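You operate a simulated robot arm through the tools that you are given. There is no shell and no other tool. Be economical: measure what you need, move in short steps, check, and stop when the job is done.

You are at the controls of a simulated robot arm. One attempt, no reset.

TASK
Tidy up at the table top. At the end: the green tablet is on the place at the wall-side chair; the pancake is on the place at the wall-side chair; the herb pot (marked "BASIL") from the table top stands on top of the berry box (marked "BERRIES"); the short bottle (marked "APPLE") stands where the herb pot stood; whatever was shut is shut again. Leave all else as you found it, and nothing knocked over.

The check looks at the end state, three seconds after you hand in, the way a careful person would. Anything else that was tipped, shoved, dropped, spilled or broken makes it a failure.

THE ROBOT
A 7-joint arm with a two-finger parallel gripper, fixed in place. Base frame: the origin is at the foot of the arm, x ahead of it, y to its left, z up; the work surface is at about z = 0. Units: cm, rad, N and s.
With the tool pointing down near the work surface it reaches from about 22 to 58 cm from the base axis. Its first joint turns from -1.152 to 1.152 rad. Payload 2.5 kg.
The tool frame sits at the grasp point between the pads (the TCP): z along the fingers, y along the line on which they close. The tips reach 2.3 cm beyond it. Largest opening 9.4 cm; finger width 3.8, thickness 1; the body of the gripper, 5.4 by 9.6 cm, starts 3.9 cm behind the TCP.
Orientation is that of the tool frame in the base frame, as a unit quaternion [w, x, y, z]. With the fingers straight down and closing along the base's y, the tool's x points along the base's -x, its y along +y and its z along -z.

THE INTERFACE
- The arm moves only by the tool drive_tool. Its argument "increments" is a list of rows, each a list of 7 numbers: the shift along the tool's x, y, z in cm, then the turn, a rotation vector about the tool's x, y, z in rad, then the finger opening in cm, from 0 to 9.4. In form: [[tx, ty, tz, rx, ry, rz, jaw], ...]. A call has 1 to 20 rows; each row is the pose to reach, as a shift and turn from the pose commanded when the call began, along the tool's axes at that moment. A row lasts 0.2 s, in which the tool goes at most 5 cm and 0.15 rad; a call with a longer step from one row to the next is refused whole, and so is a gripper value outside its range. Where a pose cannot be reached the arm comes as near as it can. A force on the tool above 40 N (or 10 N above the force at the start of the call, whichever is more), or a blocked arm, ends the call early, and 0.2 s more pass. The fingers move at their own pace (about 10.8 cm/s each) and stop on an object; they squeeze with about 27 N. The grip force told is the motor's: it shows also when the fingers shut on nothing. Time passes only in rows, and 0.2 s behind the last, so rows that repeat a pose let the fingers close. It gives the time, the measured TCP pose, the force on the tool (base axes), the opening and the grip force at its end, in the units of the frame above (readings bear some noise).
- Cameras (640 x 400 px; columns grow to the right, rows downward): "scene" is fixed at [12.36, -42.18, 52.45]; the picture's right is [0.74, -0.67, 0.00], its down [-0.50, -0.55, -0.67] and it looks along [0.45, 0.49, -0.75] (base axes); focal length 214 px, centre (320, 200). "wrist" rides on the gripper at [8.6, 1.6, -7.4] in the tool frame; the picture's right is [-0.18, 0.98, 0.00], its down [-0.58, -0.11, -0.81] and it looks along [-0.79, -0.15, 0.59] (tool axes); focal length 243 px, centre (320, 200). There is no depth. A picture from a camera that has moved, and an enlarged one, comes with that camera's place and axes in the base frame and with its lens.
- snapshot(camera): a new picture of that camera. The clock stands still meanwhile.
- zoom(camera, box): a new picture of the part [left, top, right, bottom] of that camera's present view, enlarged. The clock stands still meanwhile.
- finish_job(): hands the job in; it is judged then, once.

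Work in short steps. Places have to be worked out from the pictures, the camera data and where the tool is seen: move nearer, look again, correct. Check each grasp and each placing, and mend what went wrong. You have 120 turns and 76 pictures in all, those below and enlarged ones among them. Open the gripper and draw the arm clear of the work before you hand the job in, unless the task says otherwise; then end with one line.

The tools are called after "Request:" by a JSON object that holds its "fn" and its "kwargs". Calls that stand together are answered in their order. drive_tool: Moves the arm, as the interface text tells. Its arguments: {"type":"object","properties":{"increments":{"type":"array","items":{"type":"array","items":{"type":"number"}}}},"required":["increments"]} The other tools are called the same way: snapshot (camera) takes a picture; zoom (camera, box) takes an enlarged picture of a part of a camera's view; finish_job () hands the job in.

At the start:

```text
time: 0.0
ee_pos: [36.76, 10.5, 32.98]
orientation: [-0.001, 0.0, 1.0, 0.0]
contact_force: [-0.2, 0.3, 0.7]
width: 9.4
gripper_force: 0.0
```

scene: 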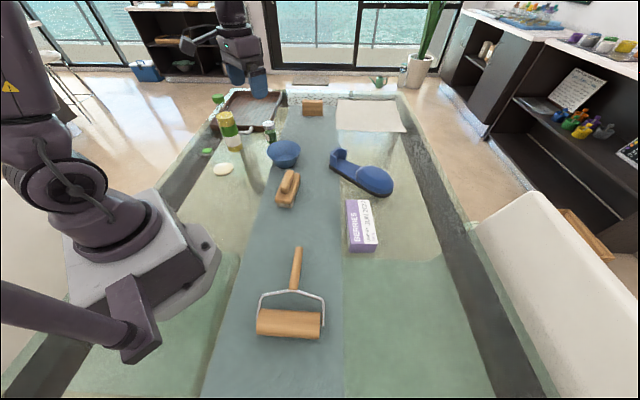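
wrist: 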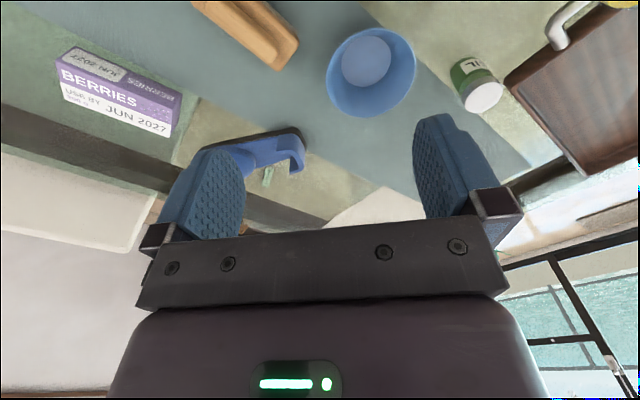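

I'll look closer at the table's items before moving.

Request:
{"fn": "zoom", "kwargs": {"camera": "scene", "box": [180, 60, 340, 160]}}

Request:
{"fn": "zoom", "kwargs": {"camera": "scene", "box": [180, 120, 420, 270]}}

Request:
{"fn": "zoom", "kwargs": {"camera": "scene", "box": [320, 60, 480, 160]}}

```text
4.00 times, centred on (260, 110) of scene
camera zoom: at [12.36, -42.18, 52.45], right [0.74, -0.67, 0.0], down [-0.5, -0.55, -0.67], along [0.45, 0.49, -0.75], focal length 858 px, centre (560, 560)
```

zoom: 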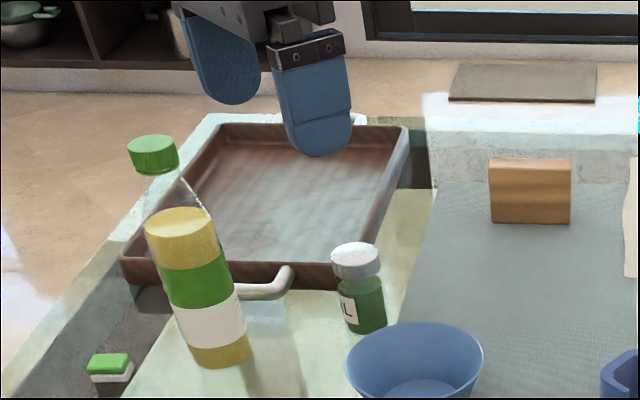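

```text
2.67 times, centred on (300, 195) of scene
camera zoom: at [12.36, -42.18, 52.45], right [0.74, -0.67, 0.0], down [-0.5, -0.55, -0.67], along [0.45, 0.49, -0.75], focal length 572 px, centre (373, 213)
```

zoom: 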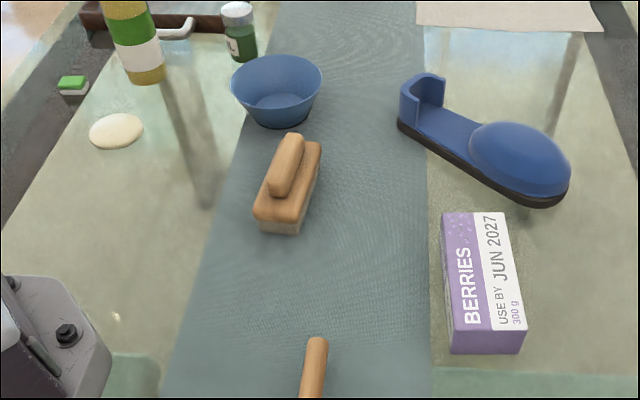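

```text
4.00 times, centred on (400, 110) of scene
camera zoom: at [12.36, -42.18, 52.45], right [0.74, -0.67, 0.0], down [-0.5, -0.55, -0.67], along [0.45, 0.49, -0.75], focal length 858 px, centre (0, 560)
```

zoom: 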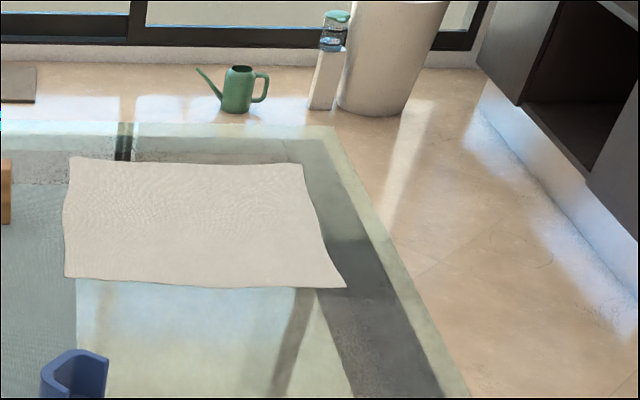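

Looking for the chairs and the "places", and reading the pot label.

Request:
{"fn": "zoom", "kwargs": {"camera": "wrist", "box": [400, 0, 640, 150]}}

Request:
{"fn": "zoom", "kwargs": {"camera": "scene", "box": [340, 180, 640, 400]}}

Request:
{"fn": "zoom", "kwargs": {"camera": "scene", "box": [0, 0, 320, 200]}}

```text
2.67 times, centred on (520, 75) of wrist
camera zoom: at [28.17, 12.15, 40.48], right [0.18, 0.98, 0.0], down [0.58, -0.11, 0.81], along [0.79, -0.15, -0.59], focal length 647 px, centre (-213, 533)
```

zoom: 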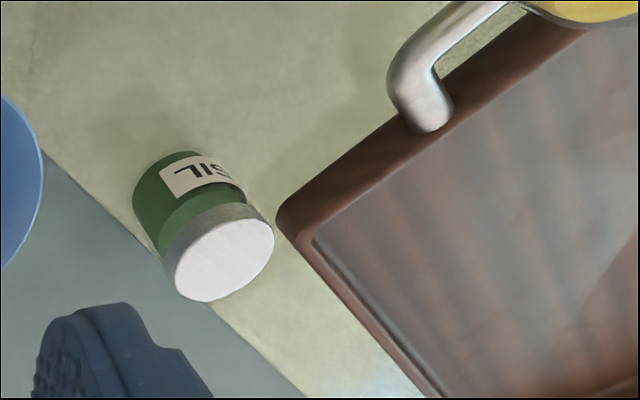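

```text
1.82 times, centred on (490, 290) of scene
camera zoom: at [12.36, -42.18, 52.45], right [0.74, -0.67, 0.0], down [-0.5, -0.55, -0.67], along [0.45, 0.49, -0.75], focal length 390 px, centre (11, 36)
```

zoom: 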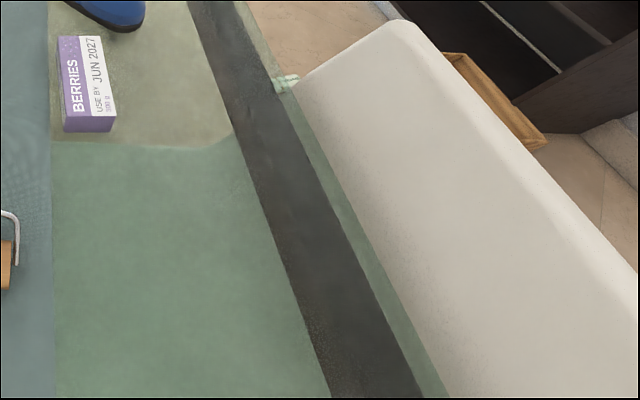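

```text
2.00 times, centred on (160, 100) of scene
camera zoom: at [12.36, -42.18, 52.45], right [0.74, -0.67, 0.0], down [-0.5, -0.55, -0.67], along [0.45, 0.49, -0.75], focal length 429 px, centre (640, 400)
```

zoom: 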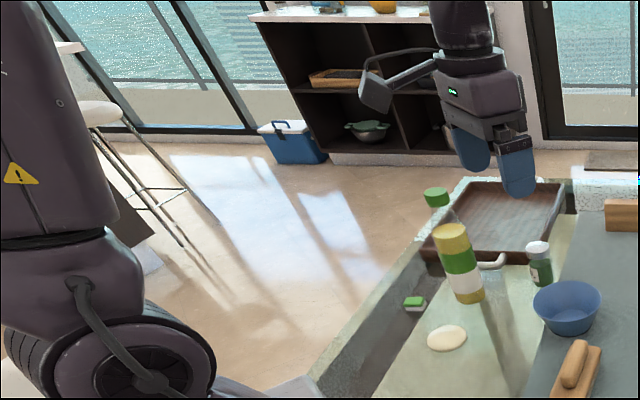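

The pot reads BASIL. No marked place is visible yet, so I swing the arm to the right, up high, to look at the table by the white chair.

Request:
{"fn": "drive_tool", "kwargs": {"increments": [[1, -3, -0.6, 0, 0, 0.12, 9.4], [2, -6, -1.2, 0, 0, 0.24, 9.4], [3, -9, -1.8, 0, 0, 0.36, 9.4], [4, -12, -2.4, 0, 0, 0.48, 9.4], [5, -15, -3, 0, 0, 0.6, 9.4], [6, -18, -3.6, 0, 0, 0.72, 9.4], [7, -21, -4.2, 0, 0, 0.84, 9.4], [8, -24, -4.8, 0, 0, 0.96, 9.4], [9, -27, -5.4, 0, 0, 1.08, 9.4], [10, -30, -6, 0, 0, 1.2, 9.4]]}}

Request:
{"fn": "snapshot", "kwargs": {"camera": "wrist"}}

Request:
{"fn": "snapshot", "kwargs": {"camera": "scene"}}

```text
time: 2.2
ee_pos: [26.63, -19.18, 38.97]
orientation: [-0.001, 0.566, 0.825, 0.0]
contact_force: [-0.1, -0.7, -0.1]
width: 9.38
gripper_force: 0.1
```

```text
67 pictures are left
camera wrist: at [25.07, -10.59, 46.38], right [0.98, 0.18, 0.0], down [0.11, -0.58, 0.81], along [0.15, -0.79, -0.59], focal length 243 px, centre (320, 200)
```

wrist: 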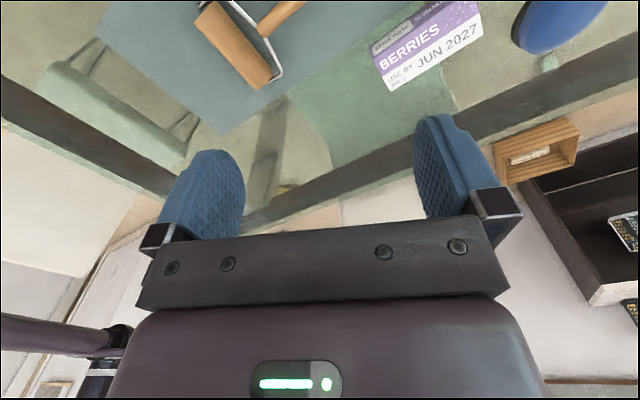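

```text
66 pictures are left
```

scene: 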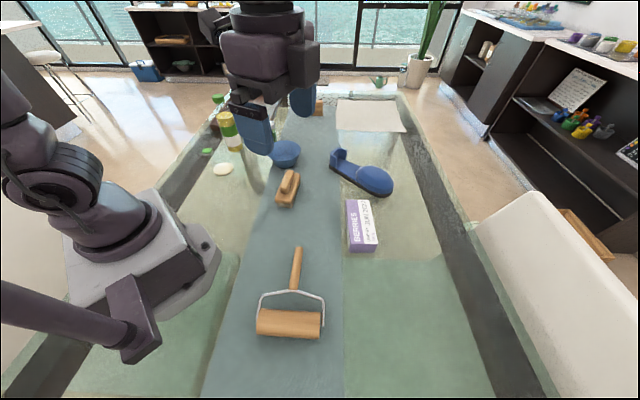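

The green patches look like chair seats under a glass top. I tilt the wrist camera further down to see the area in front of the white chair in full.

Request:
{"fn": "drive_tool", "kwargs": {"increments": [[0, 0, 0, 0, 0.14, 0, 9.4], [0, 0, 0, 0, 0.28, 0, 9.4], [0, 0, -1, 0, 0.42, 0, 9.4], [0, 0, -2, 0, 0.56, 0, 9.4], [0, 0, -3, 0, 0.7, 0, 9.4]]}}

Request:
{"fn": "snapshot", "kwargs": {"camera": "wrist"}}

```text
time: 3.4
ee_pos: [26.64, -19.37, 42.01]
orientation: [-0.283, 0.53, 0.775, 0.194]
contact_force: [-0.5, -0.3, 0.0]
width: 9.41
gripper_force: 0.1
```

```text
65 pictures are left
camera wrist: at [27.58, -17.19, 53.28], right [0.97, 0.23, -0.12], down [0.25, -0.94, 0.24], along [-0.06, -0.26, -0.96], focal length 243 px, centre (320, 200)
```

wrist: 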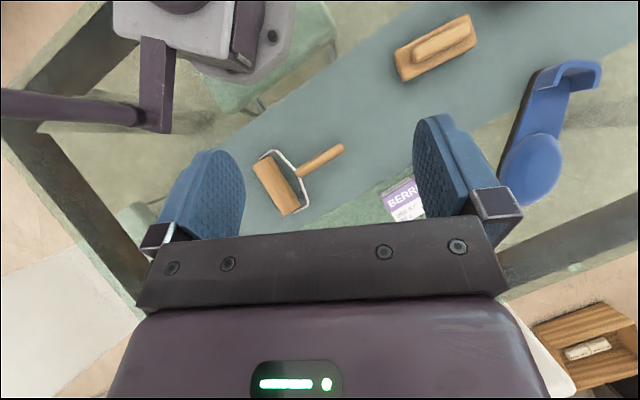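

The view shows chairs at the left side, near end and right (wall) side. I pull back and yaw to see the wall-side chair between the fingers' upper view.

Request:
{"fn": "drive_tool", "kwargs": {"increments": [[0, 0, 0, 0, -0.14, 0, 9.4], [0, 0, 0, 0, -0.28, 0, 9.4], [0, 0, 0, 0, -0.35, 0, 9.4]]}}

Request:
{"fn": "drive_tool", "kwargs": {"increments": [[3, 0, 0, 0, 0, -0.12, 9.4], [6, 0, 0, 0, 0, -0.24, 9.4], [9, 0, 0, 0, 0, -0.36, 9.4], [11, 0, 0, 0, 0, -0.48, 9.4]]}}

Request:
{"fn": "snapshot", "kwargs": {"camera": "wrist"}}

```text
time: 4.2
ee_pos: [26.57, -19.44, 41.94]
orientation: [-0.143, 0.557, 0.812, 0.098]
contact_force: [-0.4, 1.0, 0.0]
width: 9.43
gripper_force: 0.1
```

```text
time: 5.2
ee_pos: [22.8, -9.92, 45.81]
orientation: [-0.117, 0.346, 0.922, 0.13]
contact_force: [-1.0, 0.3, 1.0]
width: 9.41
gripper_force: 0.0
```

```text
64 pictures are left
camera wrist: at [18.59, -5.77, 55.76], right [0.79, 0.6, 0.1], down [0.45, -0.69, 0.56], along [0.41, -0.4, -0.82], focal length 243 px, centre (320, 200)
```

wrist: 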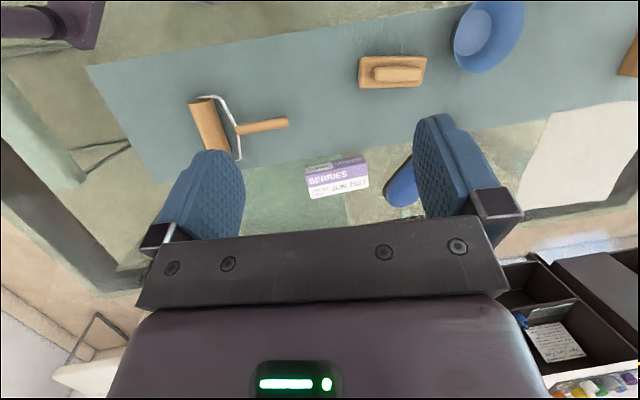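

Chair seat centre works out near (0.75·1+0.66·n, …), so the place is roughly around (36,-41). Now untilt and head to the left side to look at the items there.

Request:
{"fn": "drive_tool", "kwargs": {"increments": [[0, 0, 0, 0, -0.12, 0, 9.4], [0, 0, 0, 0, -0.24, 0, 9.4], [0, 0, 0, 0, -0.35, 0, 9.4]]}}

```text
time: 6.0
ee_pos: [22.9, -9.69, 45.76]
orientation: [0.045, 0.364, 0.928, 0.067]
contact_force: [-0.3, 1.1, 0.5]
width: 9.4
gripper_force: 0.1
```

Correcting the residual tilt.

Request:
{"fn": "drive_tool", "kwargs": {"increments": [[0, 0, 0, 0.08, 0.017, 0, 9.4], [0, 0, 0, 0.157, 0.034, 0, 9.4]]}}

```text
time: 6.6
ee_pos: [22.74, -9.88, 45.92]
orientation: [0.002, 0.366, 0.931, 0.0]
contact_force: [0.7, 0.0, -1.0]
width: 9.37
gripper_force: 0.0
```

Upright again. Swing left to inspect pot, bottle, tablet and pancake.

Request:
{"fn": "drive_tool", "kwargs": {"increments": [[1.2, 1.65, 0, 0, 0, -0.145, 9.4], [2.3, 3.3, 0, 0, 0, -0.29, 9.4], [3.5, 4.95, 0, 0, 0, -0.435, 9.4], [4.6, 6.6, 0, 0, 0, -0.58, 9.4], [5.8, 8.25, 0, 0, 0, -0.725, 9.4], [7, 9.9, 0, 0, 0, -0.87, 9.4], [8.1, 11.55, 0, 0, 0, -1.015, 9.4], [9.3, 13.2, 0, 0, 0, -1.16, 9.4], [10.4, 14.85, 0, 0, 0, -1.305, 9.4], [11.6, 16.5, 0, 0, 0, -1.45, 9.4], [12.7, 18.1, 0.5, 0, 0, -1.59, 9.4], [13.9, 19.8, 1, 0, 0, -1.73, 9.4]]}}

Request:
{"fn": "snapshot", "kwargs": {"camera": "wrist"}}

```text
time: 9.2
ee_pos: [26.22, 14.2, 44.95]
orientation: [0.001, -0.473, 0.881, 0.0]
contact_force: [0.6, 0.1, 0.0]
width: 9.39
gripper_force: 0.1
```

```text
63 pictures are left
camera wrist: at [20.25, 7.95, 52.4], right [-0.72, 0.7, 0.0], down [0.41, 0.42, 0.81], along [0.56, 0.58, -0.59], focal length 243 px, centre (320, 200)
```

wrist: 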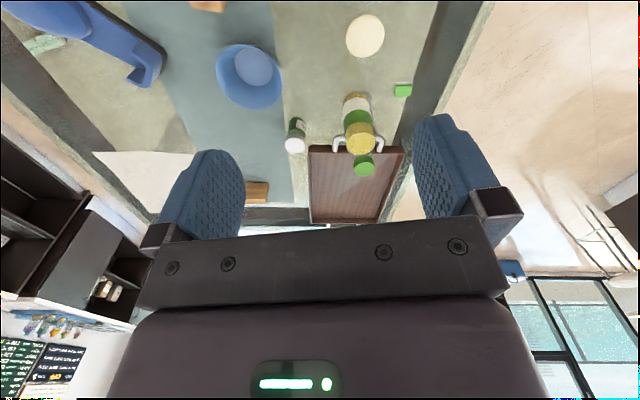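

Request:
{"fn": "zoom", "kwargs": {"camera": "wrist", "box": [250, 0, 450, 200]}}

```text
2.00 times, centred on (350, 100) of wrist
camera zoom: at [20.25, 7.95, 52.4], right [-0.72, 0.7, 0.0], down [0.41, 0.42, 0.81], along [0.56, 0.58, -0.59], focal length 485 px, centre (260, 400)
```

zoom: 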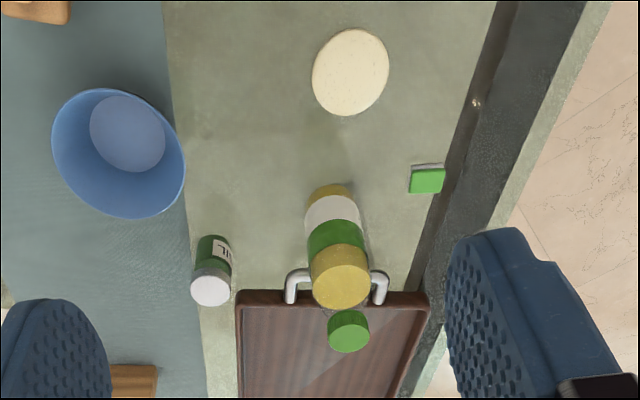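

Estimates: pot (50.9,31.3), ~8 tall, ø4.3; bottle (36.5,36.5), 22 tall, ø5.9; pancake (27,27.4) ø7.2; tablet (26.9,41.4). I move above the pot.

Request:
{"fn": "drive_tool", "kwargs": {"increments": [[-2.8, -1.1, 2.2, 0, 0, 0.043, 9.4], [-5.6, -2.2, 4.4, 0, 0, 0.087, 9.4], [-8.4, -3.3, 6.6, 0, 0, 0.13, 9.4], [-11.2, -4.5, 8.8, 0, 0, 0.174, 9.4], [-14, -5.6, 11, 0, 0, 0.217, 9.4], [-16.8, -6.7, 13.2, 0, 0, 0.26, 9.4], [-19.5, -7.8, 15.4, 0, 0, 0.304, 9.4], [-22.3, -9, 17.6, 0, 0, 0.347, 8], [-25.1, -10.1, 19.8, 0, 0, 0.39, 7.5], [-27.9, -11.2, 22, 0, 0, 0.434, 7.5]]}}

Request:
{"fn": "snapshot", "kwargs": {"camera": "wrist"}}

```text
time: 11.4
ee_pos: [50.86, 31.07, 22.73]
orientation: [0.001, -0.271, 0.963, -0.001]
contact_force: [-0.7, 0.2, -0.4]
width: 7.48
gripper_force: 0.0
out of reach, approached as far as the arm can: row 10
```

```text
61 pictures are left
camera wrist: at [42.64, 27.93, 30.29], right [-0.35, 0.94, 0.0], down [0.55, 0.21, 0.81], along [0.76, 0.28, -0.59], focal length 243 px, centre (320, 200)
```

wrist: 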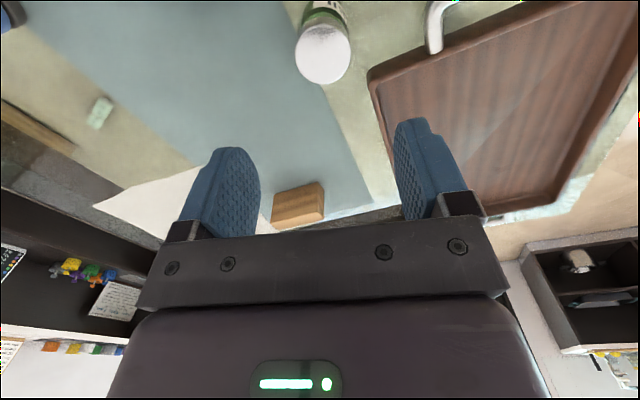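

Pot is nearly centred laterally; lid around (51.4,31.3). Reach is marginal when vertical, so I tilt the fingers outward 0.2 rad and descend partway to check.

Request:
{"fn": "drive_tool", "kwargs": {"increments": [[0, 0, 0, 0, -0.1, 0, 7.5], [0, 0, 2, 0, -0.2, 0, 7.5], [-0.2, 0, 5, 0, -0.2, 0, 7.5], [-0.3, 0, 8, 0, -0.2, 0, 7.5], [-0.3, 0, 10.5, 0, -0.2, 0, 7.5]]}}

Request:
{"fn": "snapshot", "kwargs": {"camera": "wrist"}}

Request:
{"fn": "zoom", "kwargs": {"camera": "scene", "box": [180, 60, 340, 160]}}

```text
time: 12.6
ee_pos: [51.03, 31.25, 12.18]
orientation: [0.098, -0.269, 0.958, 0.026]
contact_force: [0.1, 0.1, 0.6]
width: 7.5
gripper_force: 0.0
```

```text
60 pictures are left
camera wrist: at [41.71, 27.28, 17.93], right [-0.36, 0.93, 0.04], down [0.4, 0.12, 0.91], along [0.84, 0.34, -0.42], focal length 243 px, centre (320, 200)
```

wrist: 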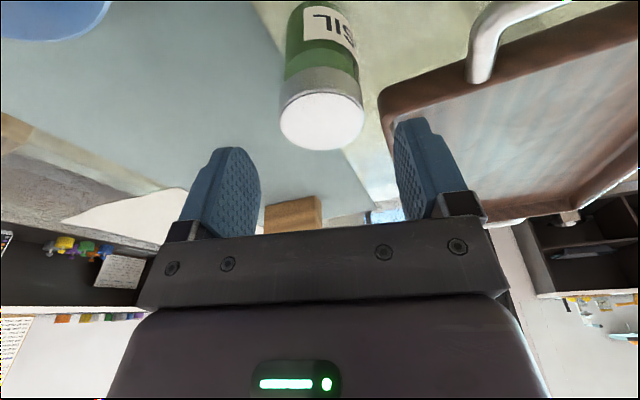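

```text
4.00 times, centred on (260, 110) of scene
camera zoom: at [12.36, -42.18, 52.45], right [0.74, -0.67, 0.0], down [-0.5, -0.55, -0.67], along [0.45, 0.49, -0.75], focal length 858 px, centre (560, 560)
```

zoom: 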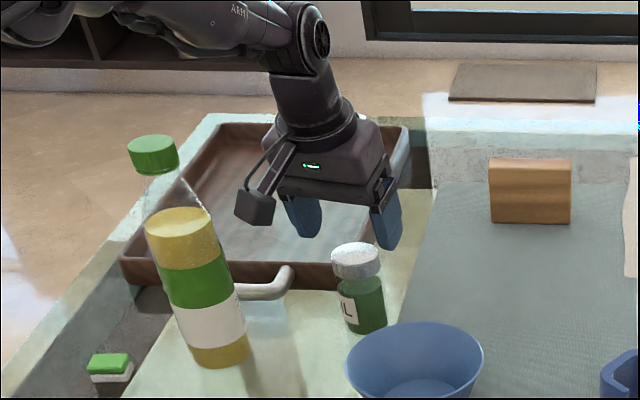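

Triangulated lid centre (51.5,31.5), top 8.0, ø4.7. Descend to TCP z≈5.8, slightly outward.

Request:
{"fn": "drive_tool", "kwargs": {"increments": [[-0.2, 0, 1.6, 0, 0, 0, 7.5], [0.1, 0, 3.2, 0, 0, 0, 7.5], [0.4, 0, 4.8, 0, 0, 0, 7.5], [0.73, 0, 6.38, 0, 0, 0, 7.5], [0.73, 0, 6.38, 0, 0, 0, 7.5]]}}

Request:
{"fn": "snapshot", "kwargs": {"camera": "wrist"}}

```text
time: 13.8
ee_pos: [51.51, 31.5, 5.73]
orientation: [0.097, -0.269, 0.958, 0.027]
contact_force: [0.4, 0.1, -0.2]
width: 7.49
gripper_force: 0.0
```

```text
58 pictures are left
camera wrist: at [42.17, 27.64, 11.29], right [-0.36, 0.93, 0.04], down [0.4, 0.12, 0.91], along [0.84, 0.34, -0.42], focal length 243 px, centre (320, 200)
```

wrist: 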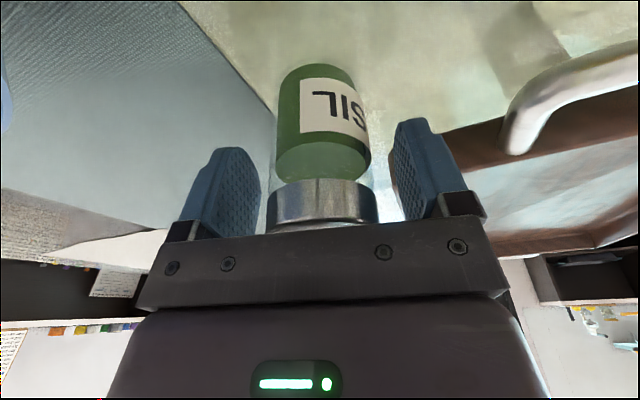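

Pot is centred between the fingers. Close.

Request:
{"fn": "drive_tool", "kwargs": {"increments": [[0, 0, 0, 0, 0, 0, 6], [0, 0, 0, 0, 0, 0, 5], [0, 0, 0, 0, 0, 0, 4], [0, 0, 0, 0, 0, 0, 3], [0, 0, 0, 0, 0, 0, 3]]}}

```text
time: 15.0
ee_pos: [51.5, 31.53, 5.67]
orientation: [0.097, -0.269, 0.958, 0.026]
contact_force: [0.7, 0.0, -0.5]
width: 4.68
gripper_force: 27.0
```

Gripped (4.68). Lift straight, then pull inward.

Request:
{"fn": "drive_tool", "kwargs": {"increments": [[-0.2, 0, -1, 0, 0, 0, 3], [-0.6, 0, -3, 0, 0, 0, 3], [-1.2, 0, -6, 0, 0, 0, 3], [-2, 0, -10, 0, 0, 0, 3], [-0.8, 0, -13.7, 0, 0, 0, 3], [1.4, 0, -17.1, 0, 0, 0, 3], [4.3, 0, -18.6, 0, 0, 0, 3], [7.2, 0, -20, 0, 0, 0, 3]]}}

Request:
{"fn": "snapshot", "kwargs": {"camera": "wrist"}}

```text
time: 16.8
ee_pos: [42.16, 25.84, 23.94]
orientation: [0.098, -0.269, 0.958, 0.027]
contact_force: [0.6, -0.4, -1.0]
width: 4.69
gripper_force: 27.4
```

```text
57 pictures are left
camera wrist: at [32.8, 22.03, 29.52], right [-0.36, 0.93, 0.04], down [0.4, 0.12, 0.91], along [0.84, 0.34, -0.42], focal length 243 px, centre (320, 200)
```

wrist: 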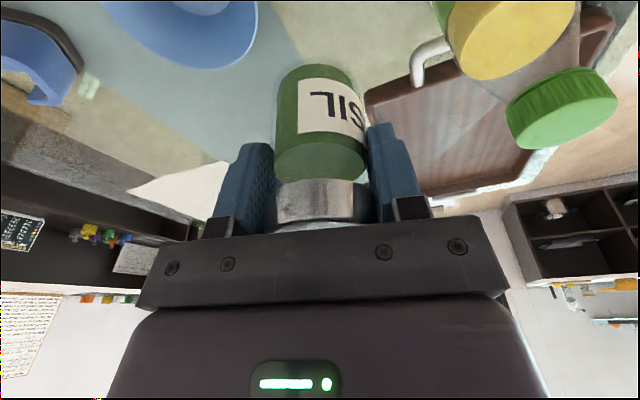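

Pot held. Zoom on the berry box to fix its dimensions.

Request:
{"fn": "zoom", "kwargs": {"camera": "scene", "box": [320, 180, 400, 260]}}

```text
5.00 times, centred on (360, 220) of scene
camera zoom: at [12.36, -42.18, 52.45], right [0.74, -0.67, 0.0], down [-0.5, -0.55, -0.67], along [0.45, 0.49, -0.75], focal length 1072 px, centre (120, 100)
```

zoom: 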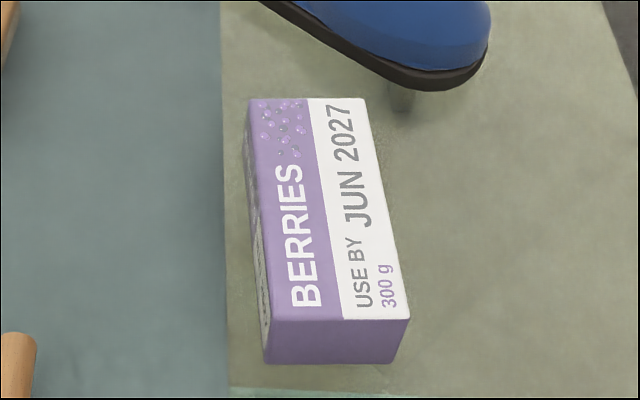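

Box: 15×7×4.5, top centre about (44.4,-23.8). Carry the pot there, staying at height 20+, rotating about the vertical.

Request:
{"fn": "drive_tool", "kwargs": {"increments": [[1.73, -3.11, -0.07, 0.015, 0, 0.073, 3], [3.46, -6.21, -0.14, 0.03, 0, 0.146, 3], [5.2, -9.32, -0.2, 0.044, 0, 0.218, 3], [6.93, -12.43, -0.27, 0.059, 0, 0.291, 3], [8.66, -15.54, -0.34, 0.074, 0, 0.364, 3], [10.39, -18.64, -0.41, 0.089, 0, 0.437, 3], [12.12, -21.75, -0.48, 0.104, 0, 0.51, 3], [13.86, -24.86, -0.54, 0.118, 0, 0.582, 3], [15.59, -27.96, -0.61, 0.133, 0, 0.655, 3], [17.32, -31.07, -0.68, 0.148, 0, 0.728, 3], [19.05, -34.18, -0.75, 0.163, 0, 0.801, 3], [20.79, -37.29, -0.81, 0.177, 0, 0.873, 3], [22.52, -40.39, -0.88, 0.192, 0, 0.946, 3], [24.25, -43.5, -0.95, 0.207, 0, 1.019, 3]]}}

Request:
{"fn": "snapshot", "kwargs": {"camera": "wrist"}}

Request:
{"fn": "zoom", "kwargs": {"camera": "scene", "box": [290, 130, 450, 270]}}

```text
time: 19.8
ee_pos: [44.38, -23.99, 20.01]
orientation: [0.099, 0.243, 0.965, -0.024]
contact_force: [-0.4, 0.7, -2.1]
width: 4.69
gripper_force: 26.9
```

```text
55 pictures are left
camera wrist: at [36.58, -18.03, 25.66], right [0.62, 0.78, 0.04], down [0.31, -0.29, 0.91], along [0.72, -0.55, -0.42], focal length 243 px, centre (320, 200)
```

wrist: 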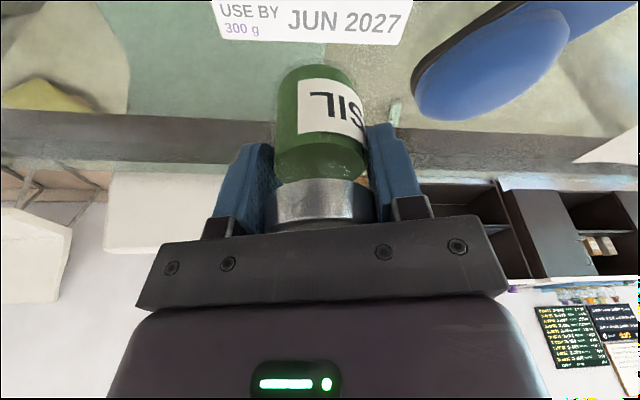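

```text
2.86 times, centred on (370, 200) of scene
camera zoom: at [12.36, -42.18, 52.45], right [0.74, -0.67, 0.0], down [-0.5, -0.55, -0.67], along [0.45, 0.49, -0.75], focal length 613 px, centre (177, 200)
```

zoom: 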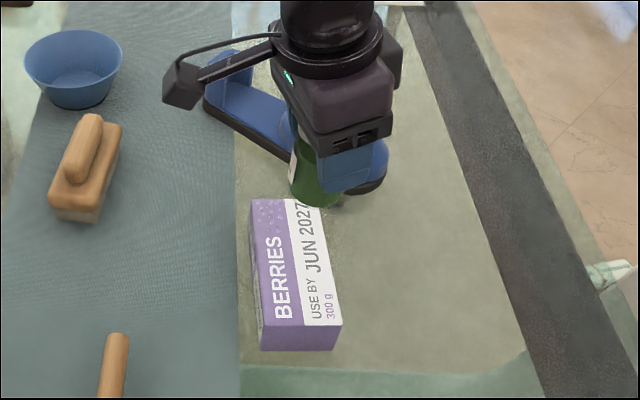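

Pot is over the box; seat edges also give the chair centre. Lower the pot to just above the box top.

Request:
{"fn": "drive_tool", "kwargs": {"increments": [[0.6, 0, 2.94, 0, 0, 0, 3], [1.2, 0, 5.9, 0, 0, 0, 3], [1.6, 0, 7.9, 0, 0, 0, 3], [1.83, 0, 9.0, 0, 0, 0, 3], [1.83, 0, 9.0, 0, 0, 0, 3]]}}

Request:
{"fn": "snapshot", "kwargs": {"camera": "wrist"}}

Request:
{"fn": "zoom", "kwargs": {"camera": "scene", "box": [320, 160, 420, 260]}}

```text
time: 21.0
ee_pos: [44.72, -23.86, 10.91]
orientation: [0.099, 0.242, 0.965, -0.024]
contact_force: [0.4, -0.5, -1.6]
width: 4.7
gripper_force: 27.2
```

```text
53 pictures are left
camera wrist: at [36.72, -17.81, 16.55], right [0.62, 0.78, 0.04], down [0.31, -0.29, 0.91], along [0.72, -0.55, -0.42], focal length 243 px, centre (320, 200)
```

wrist: 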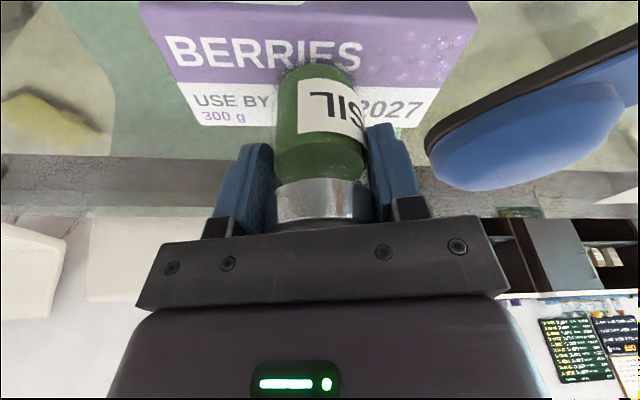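

```text
4.00 times, centred on (370, 210) of scene
camera zoom: at [12.36, -42.18, 52.45], right [0.74, -0.67, 0.0], down [-0.5, -0.55, -0.67], along [0.45, 0.49, -0.75], focal length 858 px, centre (120, 160)
```

zoom: 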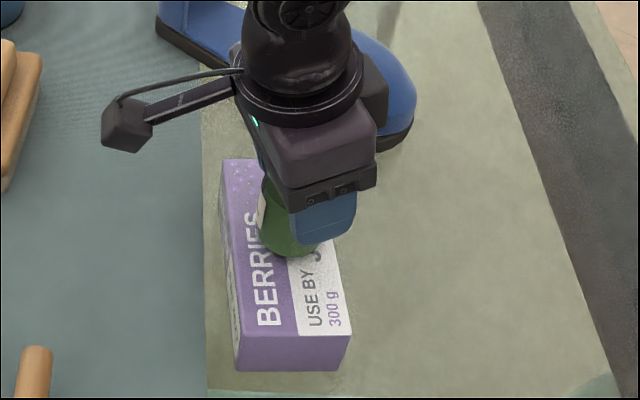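

Close to contact; lower 0.6 cm more and read the force.

Request:
{"fn": "drive_tool", "kwargs": {"increments": [[0.04, 0, 0.2, 0, 0, 0, 3], [0.08, 0, 0.4, 0, 0, 0, 3], [0.12, 0, 0.6, 0, 0, 0, 3], [0.12, 0, 0.6, 0, 0, 0, 3]]}}

```text
time: 22.0
ee_pos: [44.66, -24.06, 10.52]
orientation: [0.101, 0.243, 0.964, -0.025]
contact_force: [7.0, 1.5, 18.5]
width: 4.66
gripper_force: 27.3
```

Contact reached. Ease up slightly, then open gently.

Request:
{"fn": "drive_tool", "kwargs": {"increments": [[-0.04, 0, -0.18, 0, 0, 0, 3], [-0.04, 0, -0.18, 0, 0, 0, 3]]}}

```text
time: 22.6
ee_pos: [44.33, -24.07, 10.31]
orientation: [0.097, 0.242, 0.965, -0.024]
contact_force: [4.1, 1.0, 7.5]
width: 4.67
gripper_force: 27.1
```

Open the fingers in stages.

Request:
{"fn": "drive_tool", "kwargs": {"increments": [[0, 0, 0, 0, 0, 0, 4.8], [0, 0, 0, 0, 0, 0, 5.2], [0, 0, 0, 0, 0, 0, 6], [0, 0, 0, 0, 0, 0, 7.5]]}}

Request:
{"fn": "snapshot", "kwargs": {"camera": "wrist"}}

```text
time: 23.6
ee_pos: [44.33, -23.92, 10.36]
orientation: [0.098, 0.242, 0.965, -0.023]
contact_force: [0.9, -0.1, -0.8]
width: 7.52
gripper_force: 0.0
```

```text
51 pictures are left
camera wrist: at [36.46, -17.95, 16.01], right [0.62, 0.78, 0.04], down [0.31, -0.29, 0.91], along [0.72, -0.55, -0.42], focal length 243 px, centre (320, 200)
```

wrist: 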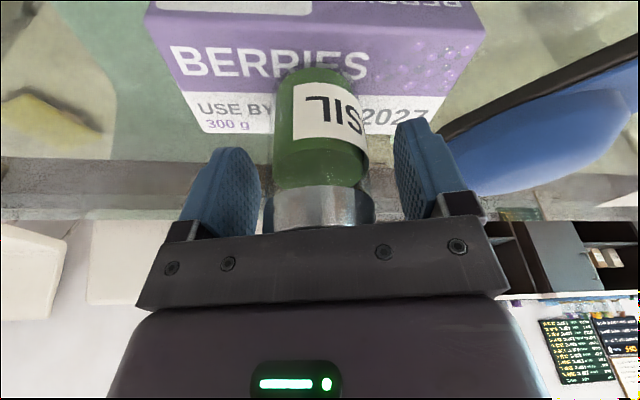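

Pot stands. Raise straight up clear.

Request:
{"fn": "drive_tool", "kwargs": {"increments": [[-0.4, 0, -2, 0, 0, 0, 7.5], [-1, 0, -5, 0, 0, 0, 7.5], [-1.8, 0, -9, 0, 0, 0, 7.5], [-2.6, 0, -13, 0, 0, 0, 7.5], [-2.6, 0, -15, 0, 0.1, 0, 7.5], [-2.6, 0, -16, 0, 0.2, 0, 7.5]]}}

Request:
{"fn": "snapshot", "kwargs": {"camera": "scene"}}

```text
time: 25.0
ee_pos: [43.54, -23.59, 26.87]
orientation: [0.002, 0.244, 0.97, 0.0]
contact_force: [0.3, 0.7, -0.6]
width: 7.5
gripper_force: 0.1
```

```text
50 pictures are left
```

scene: 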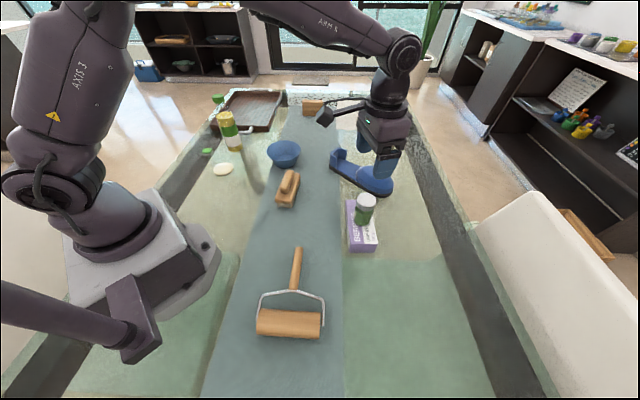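

Pot stands upright on the box. Now to the bottle: approach above and slightly short of it.

Request:
{"fn": "drive_tool", "kwargs": {"increments": [[2.64, 3, -0.5, 0, 0, -0.091, 7.5], [5.27, 6, -1, 0, 0, -0.183, 7.5], [7.9, 9, -1.5, 0, 0, -0.274, 7.5], [10.5, 12, -2, 0, 0, -0.365, 7.5], [13.2, 15, -2.5, 0, 0, -0.456, 7.5], [15.8, 18, -3, 0, 0, -0.548, 7.5], [18.5, 21, -3.5, 0, 0, -0.639, 7.5], [21.1, 24, -4, 0, 0, -0.73, 7.5], [23.7, 27, -4.2, 0, 0, -0.822, 7.5], [26.4, 29.9, -4.4, 0, 0, -0.913, 7.5], [29, 32.9, -4.6, 0, 0, -1.004, 7.5], [31.6, 35.9, -4.8, 0, 0, -1.095, 7.5], [34.3, 38.9, -5, 0, 0, -1.187, 7.5], [36.9, 41.9, -5, 0, 0, -1.278, 7.5]]}}

Request:
{"fn": "snapshot", "kwargs": {"camera": "wrist"}}

Request:
{"fn": "zoom", "kwargs": {"camera": "scene", "box": [190, 80, 290, 180]}}

```text
time: 28.0
ee_pos: [30.86, 30.92, 31.46]
orientation: [0.001, -0.384, 0.924, -0.002]
contact_force: [-0.4, 1.4, -0.4]
width: 7.49
gripper_force: 0.1
```

```text
49 pictures are left
camera wrist: at [23.66, 25.74, 39.03], right [-0.57, 0.82, 0.0], down [0.48, 0.34, 0.81], along [0.67, 0.46, -0.59], focal length 243 px, centre (320, 200)
```

wrist: 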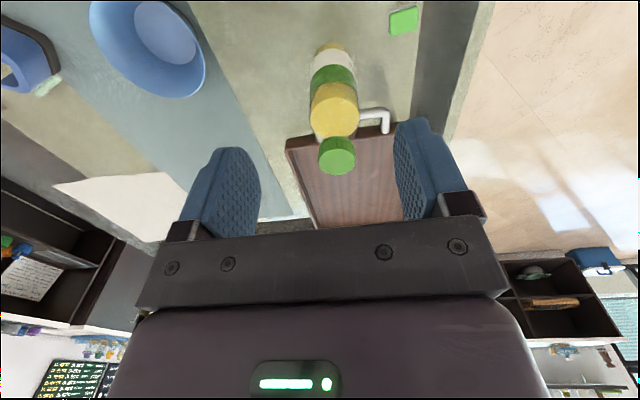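

```text
4.00 times, centred on (240, 130) of scene
camera zoom: at [12.36, -42.18, 52.45], right [0.74, -0.67, 0.0], down [-0.5, -0.55, -0.67], along [0.45, 0.49, -0.75], focal length 858 px, centre (640, 480)
```

zoom: 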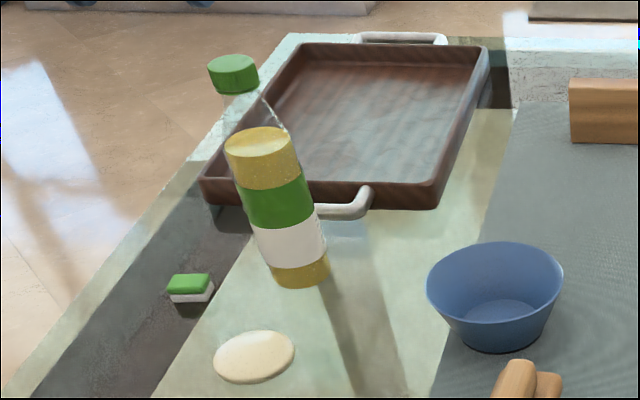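

Cap triangulates to (37.1,37.1), top ≈20.7, ø3.8. I go above it with 0.3 rad tilt (for reach later), and check before lowering.

Request:
{"fn": "drive_tool", "kwargs": {"increments": [[-2, 0, 0.5, 0, -0.1, 0, 7], [-5, 0, 1.5, 0, -0.2, 0, 7], [-8.8, 0, 3, 0, -0.3, 0, 7], [-8.8, 0, 4.5, 0, -0.3, 0, 7]]}}

Request:
{"fn": "snapshot", "kwargs": {"camera": "wrist"}}

```text
time: 29.0
ee_pos: [37.15, 36.69, 27.26]
orientation: [0.14, -0.38, 0.913, 0.056]
contact_force: [0.1, -0.5, 0.5]
width: 7.05
gripper_force: 0.0
```

```text
47 pictures are left
camera wrist: at [28.75, 30.45, 31.73], right [-0.57, 0.82, 0.05], down [0.3, 0.15, 0.94], along [0.77, 0.55, -0.33], focal length 243 px, centre (320, 200)
```

wrist: 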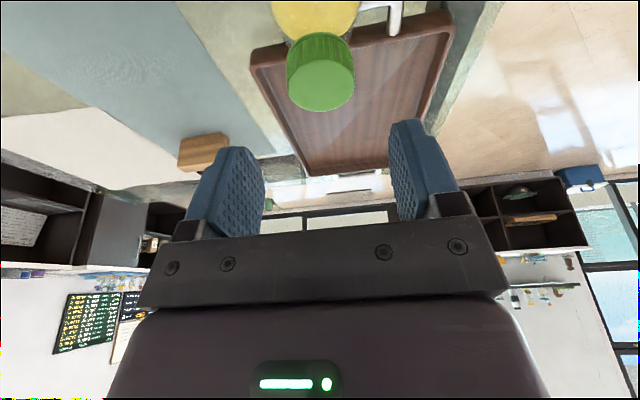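

Aligned. Descend over the cap.

Request:
{"fn": "drive_tool", "kwargs": {"increments": [[-0.2, 0.1, 1, 0, 0, 0, 7], [0.3, 0.1, 2.5, 0, 0, 0, 7], [0.9, 0.1, 4.5, 0, 0, 0, 7], [1.4, 0.1, 6.2, 0, 0, 0, 7], [1.67, 0.1, 7.08, 0, 0, 0, 7], [1.67, 0.1, 7.08, 0, 0, 0, 7]]}}

Request:
{"fn": "snapshot", "kwargs": {"camera": "wrist"}}

```text
time: 30.4
ee_pos: [37.39, 37.39, 19.9]
orientation: [0.139, -0.379, 0.913, 0.056]
contact_force: [-0.5, -0.3, 0.7]
width: 7.0
gripper_force: 0.0
```

```text
46 pictures are left
camera wrist: at [28.98, 31.15, 24.52], right [-0.57, 0.82, 0.05], down [0.3, 0.15, 0.94], along [0.76, 0.55, -0.33], focal length 243 px, centre (320, 200)
```

wrist: 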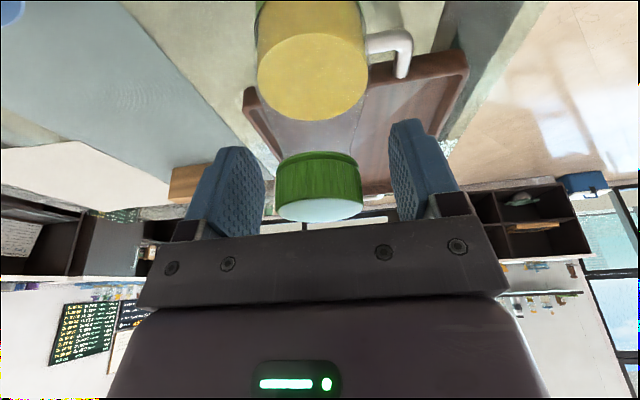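

Cap is centred between the pads. Close.

Request:
{"fn": "drive_tool", "kwargs": {"increments": [[0, 0, 0, 0, 0, 0, 5.5], [0, 0, 0, 0, 0, 0, 4.5], [0, 0, 0, 0, 0, 0, 3.5], [0, 0, 0, 0, 0, 0, 2.5], [0, 0, 0, 0, 0, 0, 2.5]]}}

Request:
{"fn": "drive_tool", "kwargs": {"increments": [[-0.3, 0, -0.95, 0, 0, 0, 2.5], [-0.9, 0, -2.9, 0, 0, 0, 2.5], [-0.9, 0, -2.9, 0, 0, 0, 2.5]]}}

Request:
{"fn": "snapshot", "kwargs": {"camera": "wrist"}}

```text
time: 31.6
ee_pos: [37.55, 37.31, 19.91]
orientation: [0.139, -0.379, 0.913, 0.057]
contact_force: [-1.2, 0.5, -0.3]
width: 3.96
gripper_force: 27.1
```

```text
time: 32.4
ee_pos: [37.46, 37.36, 22.95]
orientation: [0.139, -0.379, 0.913, 0.056]
contact_force: [-0.2, -0.2, -5.5]
width: 3.76
gripper_force: 26.4
```

```text
45 pictures are left
camera wrist: at [29.07, 31.02, 27.57], right [-0.57, 0.82, 0.05], down [0.3, 0.15, 0.94], along [0.76, 0.55, -0.33], focal length 243 px, centre (320, 200)
```

wrist: 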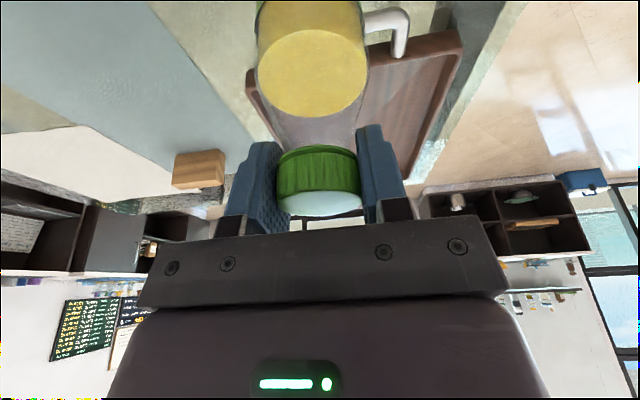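

Bottle held (about 5.5 N). Lift a bit more, then carry to the pot's old spot.

Request:
{"fn": "drive_tool", "kwargs": {"increments": [[-0.75, 0, -2.4, 0, 0, 0, 2.5], [-1.85, -2.8, -2.1, 0.014, 0, 0.046, 2.5], [-2.95, -5.6, -1.75, 0.028, 0, 0.091, 2.5], [-4.05, -8.5, -1.4, 0.042, 0, 0.137, 2.5], [-5.15, -11.3, -1.05, 0.056, 0, 0.182, 2.5], [-6.25, -14.1, -0.69, 0.07, 0, 0.228, 2.5], [-6.25, -14.1, -0.69, 0.07, 0, 0.228, 2.5]]}}

Request:
{"fn": "snapshot", "kwargs": {"camera": "wrist"}}

Request:
{"fn": "zoom", "kwargs": {"camera": "scene", "box": [190, 60, 350, 160]}}

```text
time: 34.0
ee_pos: [51.39, 31.57, 25.51]
orientation: [0.145, -0.268, 0.952, 0.04]
contact_force: [0.3, 0.3, -5.3]
width: 3.74
gripper_force: 26.7
```

```text
44 pictures are left
camera wrist: at [41.78, 27.46, 30.13], right [-0.36, 0.93, 0.05], down [0.33, 0.07, 0.94], along [0.87, 0.36, -0.33], focal length 243 px, centre (320, 200)
```

wrist: 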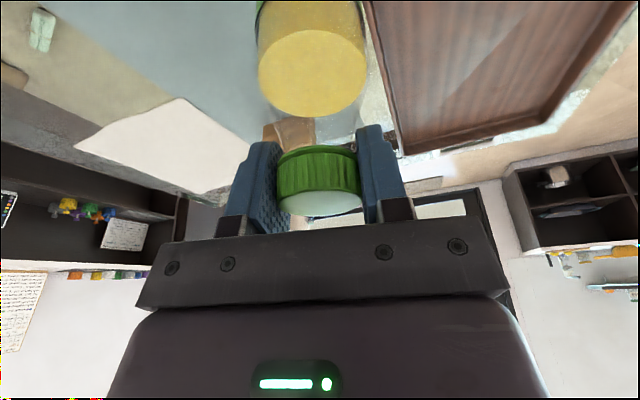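

```text
4.00 times, centred on (270, 110) of scene
camera zoom: at [12.36, -42.18, 52.45], right [0.74, -0.67, 0.0], down [-0.5, -0.55, -0.67], along [0.45, 0.49, -0.75], focal length 858 px, centre (520, 560)
```

zoom: 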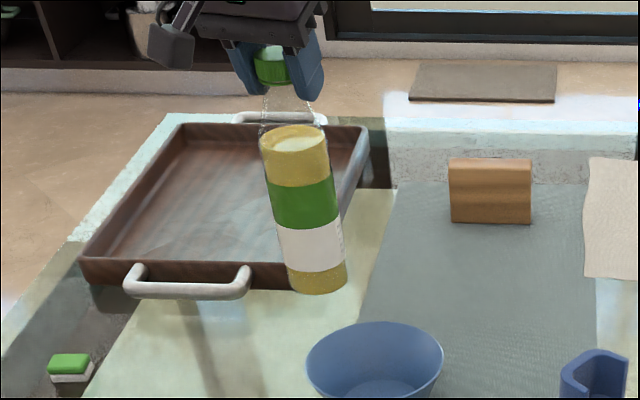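

Bottle hangs over the spot. Lower to just above the table.

Request:
{"fn": "drive_tool", "kwargs": {"increments": [[0.5, 0, 1.6, 0, 0, 0, 2.5], [1, 0, 3.2, 0, 0, 0, 2.5], [1.42, 0, 4.58, 0, 0, 0, 2.5], [1.42, 0, 4.58, 0, 0, 0, 2.5]]}}

Request:
{"fn": "drive_tool", "kwargs": {"increments": [[0.08, 0, 0.25, 0, 0, 0, 2.5], [0.15, 0, 0.5, 0, 0, 0, 2.5], [0.18, 0, 0.6, 0, 0, 0, 2.5], [0.18, 0, 0.6, 0, 0, 0, 2.5]]}}

```text
time: 35.0
ee_pos: [51.65, 31.46, 20.91]
orientation: [0.145, -0.268, 0.952, 0.041]
contact_force: [-1.1, 0.9, -5.4]
width: 3.72
gripper_force: 26.5
```

```text
time: 36.0
ee_pos: [51.51, 31.58, 20.28]
orientation: [0.146, -0.267, 0.952, 0.041]
contact_force: [-1.3, 2.6, -0.5]
width: 3.72
gripper_force: 26.9
```

The load is nearly carried by the table. A touch lower, then check.

Request:
{"fn": "drive_tool", "kwargs": {"increments": [[0.04, 0, 0.14, 0, 0, 0, 2.5], [0.04, 0, 0.14, 0, 0, 0, 2.5]]}}

Request:
{"fn": "zoom", "kwargs": {"camera": "scene", "box": [190, 60, 350, 160]}}

```text
time: 36.6
ee_pos: [51.68, 31.61, 20.32]
orientation: [0.147, -0.267, 0.952, 0.04]
contact_force: [-5.9, 0.4, 20.4]
width: 3.73
gripper_force: 27.2
```

```text
4.00 times, centred on (270, 110) of scene
camera zoom: at [12.35, -42.18, 52.45], right [0.74, -0.67, 0.0], down [-0.5, -0.55, -0.67], along [0.45, 0.49, -0.75], focal length 858 px, centre (520, 560)
```

zoom: 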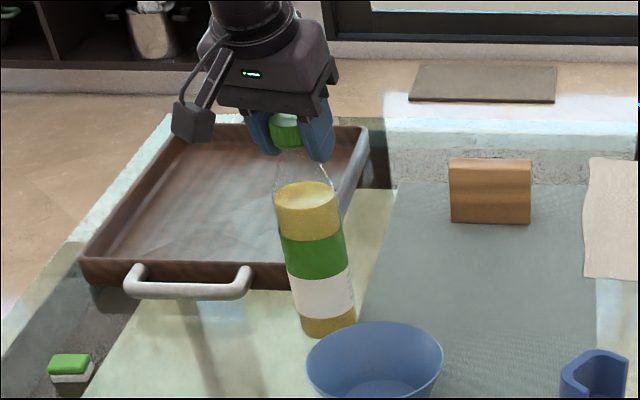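

Standing on the table. Ease off and open.

Request:
{"fn": "drive_tool", "kwargs": {"increments": [[-0.04, 0, -0.14, 0, 0, 0, 2.5], [-0.04, 0, -0.14, 0, 0, 0, 3.8], [-0.04, 0, -0.14, 0, 0, 0, 4.3], [-0.04, 0, -0.14, 0, 0, 0, 5.5], [-0.04, 0, -0.14, 0, 0, 0, 7]]}}

Request:
{"fn": "drive_tool", "kwargs": {"increments": [[-0.9, 0, -2.9, 0, 0, 0, 7], [-1.8, 0, -5.8, 0, 0, 0, 7], [-2.7, 0, -8.7, 0, 0, 0, 7], [1, 0, -9.8, 0, 0, 0, 7], [4, 0, -10.6, 0, 0.1, 0, 7], [7, 0, -11.5, 0, 0.2, 0, 7], [7, 0, -11.5, 0, 0.3, 0, 7]]}}

Request:
{"fn": "snapshot", "kwargs": {"camera": "wrist"}}

```text
time: 37.8
ee_pos: [51.49, 31.3, 20.11]
orientation: [0.145, -0.268, 0.952, 0.04]
contact_force: [0.7, -0.6, -0.3]
width: 6.99
gripper_force: 0.0
```

```text
time: 39.4
ee_pos: [42.8, 26.07, 28.99]
orientation: [0.0, -0.27, 0.963, 0.0]
contact_force: [-1.0, -0.1, -0.2]
width: 6.99
gripper_force: 0.1
```

```text
41 pictures are left
camera wrist: at [34.63, 22.88, 36.53], right [-0.35, 0.94, 0.0], down [0.55, 0.21, 0.81], along [0.76, 0.29, -0.59], focal length 243 px, centre (320, 200)
```

wrist: 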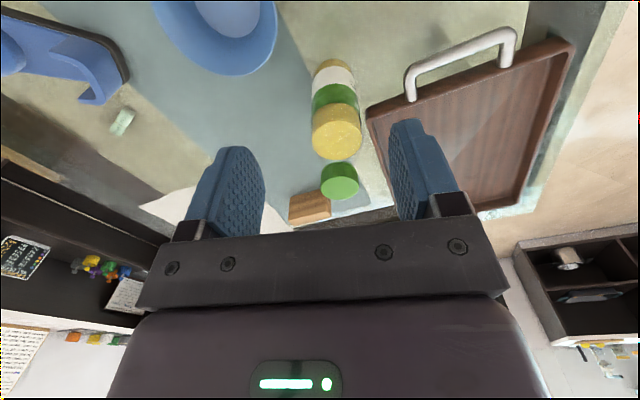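

Bottle stands where the pot was. Next the tablet: move to look at it from nearby.

Request:
{"fn": "drive_tool", "kwargs": {"increments": [[2.3, 2.9, 0.8, 0, 0, -0.045, 7], [4.5, 5.9, 1.7, 0, 0, -0.09, 7], [6.8, 8.8, 2.5, 0, 0, -0.136, 7], [9.1, 11.7, 3.3, 0, 0, -0.18, 7], [11.3, 14.7, 4.2, 0, 0, -0.227, 7], [13.6, 17.6, 5, 0, 0, -0.272, 7]]}}

Request:
{"fn": "snapshot", "kwargs": {"camera": "wrist"}}

```text
time: 40.8
ee_pos: [22.18, 34.29, 23.94]
orientation: [0.001, -0.399, 0.917, 0.0]
contact_force: [0.7, 1.1, 0.9]
width: 7.01
gripper_force: 0.0
```

```text
40 pictures are left
camera wrist: at [15.18, 28.95, 31.49], right [-0.59, 0.81, 0.0], down [0.47, 0.35, 0.81], along [0.65, 0.48, -0.59], focal length 243 px, centre (320, 200)
```

wrist: 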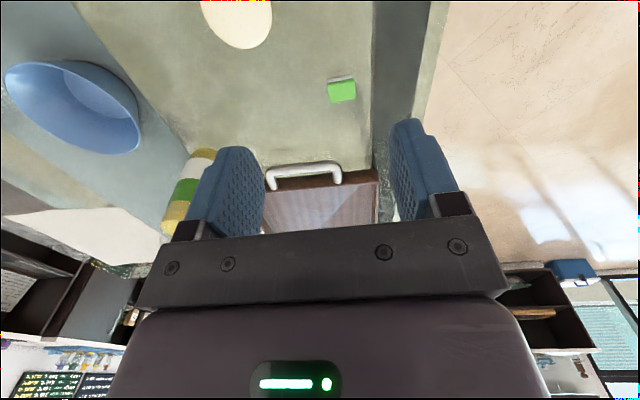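

Tablet at (27.2,41.3), about 3.6×2.9, aligned with the tool. Move above it at z≈8 and check.

Request:
{"fn": "drive_tool", "kwargs": {"increments": [[-3, 0.4, 3, 0, 0, 0.01, 7], [-6, 0.8, 6, 0, 0, 0.02, 7], [-8.5, 1.1, 9, 0, 0, 0.02, 7], [-8.5, 1.1, 12.5, 0, 0, 0.02, 7], [-8.5, 1.1, 15.9, 0, 0, 0.02, 7]]}}

Request:
{"fn": "snapshot", "kwargs": {"camera": "wrist"}}

```text
time: 42.0
ee_pos: [27.24, 41.2, 8.07]
orientation: [0.001, -0.389, 0.921, 0.0]
contact_force: [0.5, 1.1, 0.4]
width: 6.98
gripper_force: 0.0
```

```text
39 pictures are left
camera wrist: at [20.07, 36.06, 15.56], right [-0.58, 0.82, 0.0], down [0.48, 0.34, 0.81], along [0.66, 0.46, -0.59], focal length 243 px, centre (320, 200)
```

wrist: 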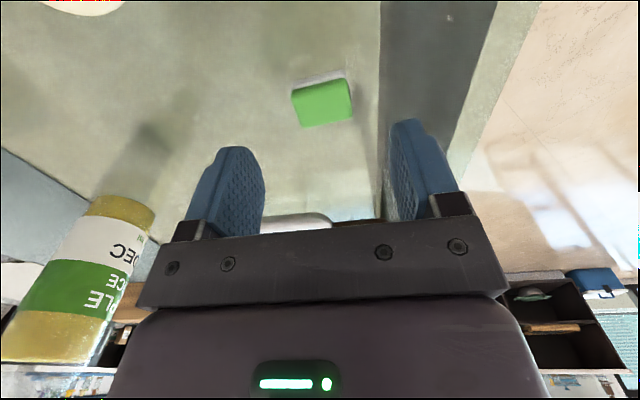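

Centred (and the bottle label reads APPLE JUICE). Lower to z≈2.7.

Request:
{"fn": "drive_tool", "kwargs": {"increments": [[0.1, 0, 1.5, 0, 0, 0, 7], [0.2, 0, 3, 0, 0, 0, 7], [0.2, 0, 4.4, 0, 0, 0, 7], [0.2, 0, 5.3, 0, 0, 0, 7], [0.2, 0, 5.3, 0, 0, 0, 7]]}}

Request:
{"fn": "snapshot", "kwargs": {"camera": "wrist"}}

```text
time: 43.2
ee_pos: [26.95, 40.86, 2.67]
orientation: [0.001, -0.39, 0.921, 0.0]
contact_force: [-0.7, -0.5, 0.7]
width: 7.02
gripper_force: 0.0
```

```text
38 pictures are left
camera wrist: at [19.83, 35.72, 10.21], right [-0.58, 0.82, 0.0], down [0.48, 0.34, 0.81], along [0.66, 0.46, -0.59], focal length 243 px, centre (320, 200)
```

wrist: 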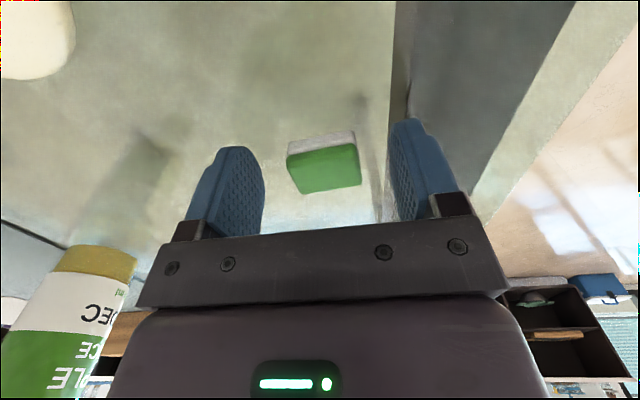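

Tablet is between the tips. Close and lift a little.

Request:
{"fn": "drive_tool", "kwargs": {"increments": [[0, 0, 0, 0, 0, 0, 5.5], [0, 0, 0, 0, 0, 0, 4.5], [0, 0, 0, 0, 0, 0, 3.5], [0, 0, 0, 0, 0, 0, 2.5], [0, 0, 0, 0, 0, 0, 2.5]]}}

Request:
{"fn": "drive_tool", "kwargs": {"increments": [[0, 0, -2, 0, 0, 0, 2.5], [0, 0, -6, 0, 0, 0, 2.5], [2, 0, -10, 0, 0, 0, 2.5], [4, 0, -14, 0, 0, 0, 2.5], [6, 0, -18, 0, 0, 0, 2.5]]}}

Request:
{"fn": "snapshot", "kwargs": {"camera": "wrist"}}

```text
time: 44.4
ee_pos: [26.91, 40.83, 2.86]
orientation: [0.0, -0.389, 0.921, 0.0]
contact_force: [0.5, 0.0, 1.0]
width: 3.51
gripper_force: 27.2
```

```text
time: 45.6
ee_pos: [22.86, 36.45, 20.83]
orientation: [0.002, -0.389, 0.921, -0.001]
contact_force: [0.1, 0.3, -0.6]
width: 3.49
gripper_force: 26.8
```

```text
37 pictures are left
camera wrist: at [15.59, 31.42, 28.3], right [-0.58, 0.82, 0.0], down [0.48, 0.34, 0.81], along [0.66, 0.46, -0.59], focal length 243 px, centre (320, 200)
```

wrist: 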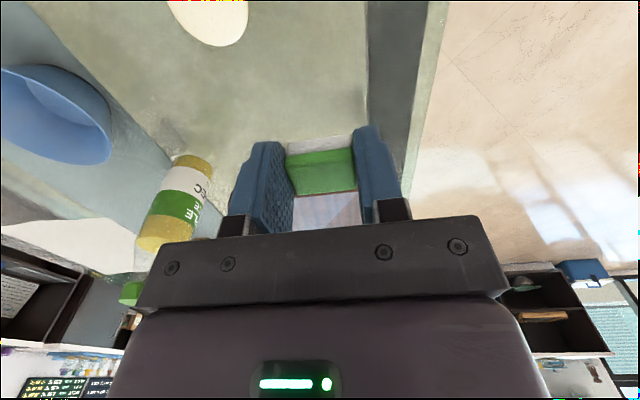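

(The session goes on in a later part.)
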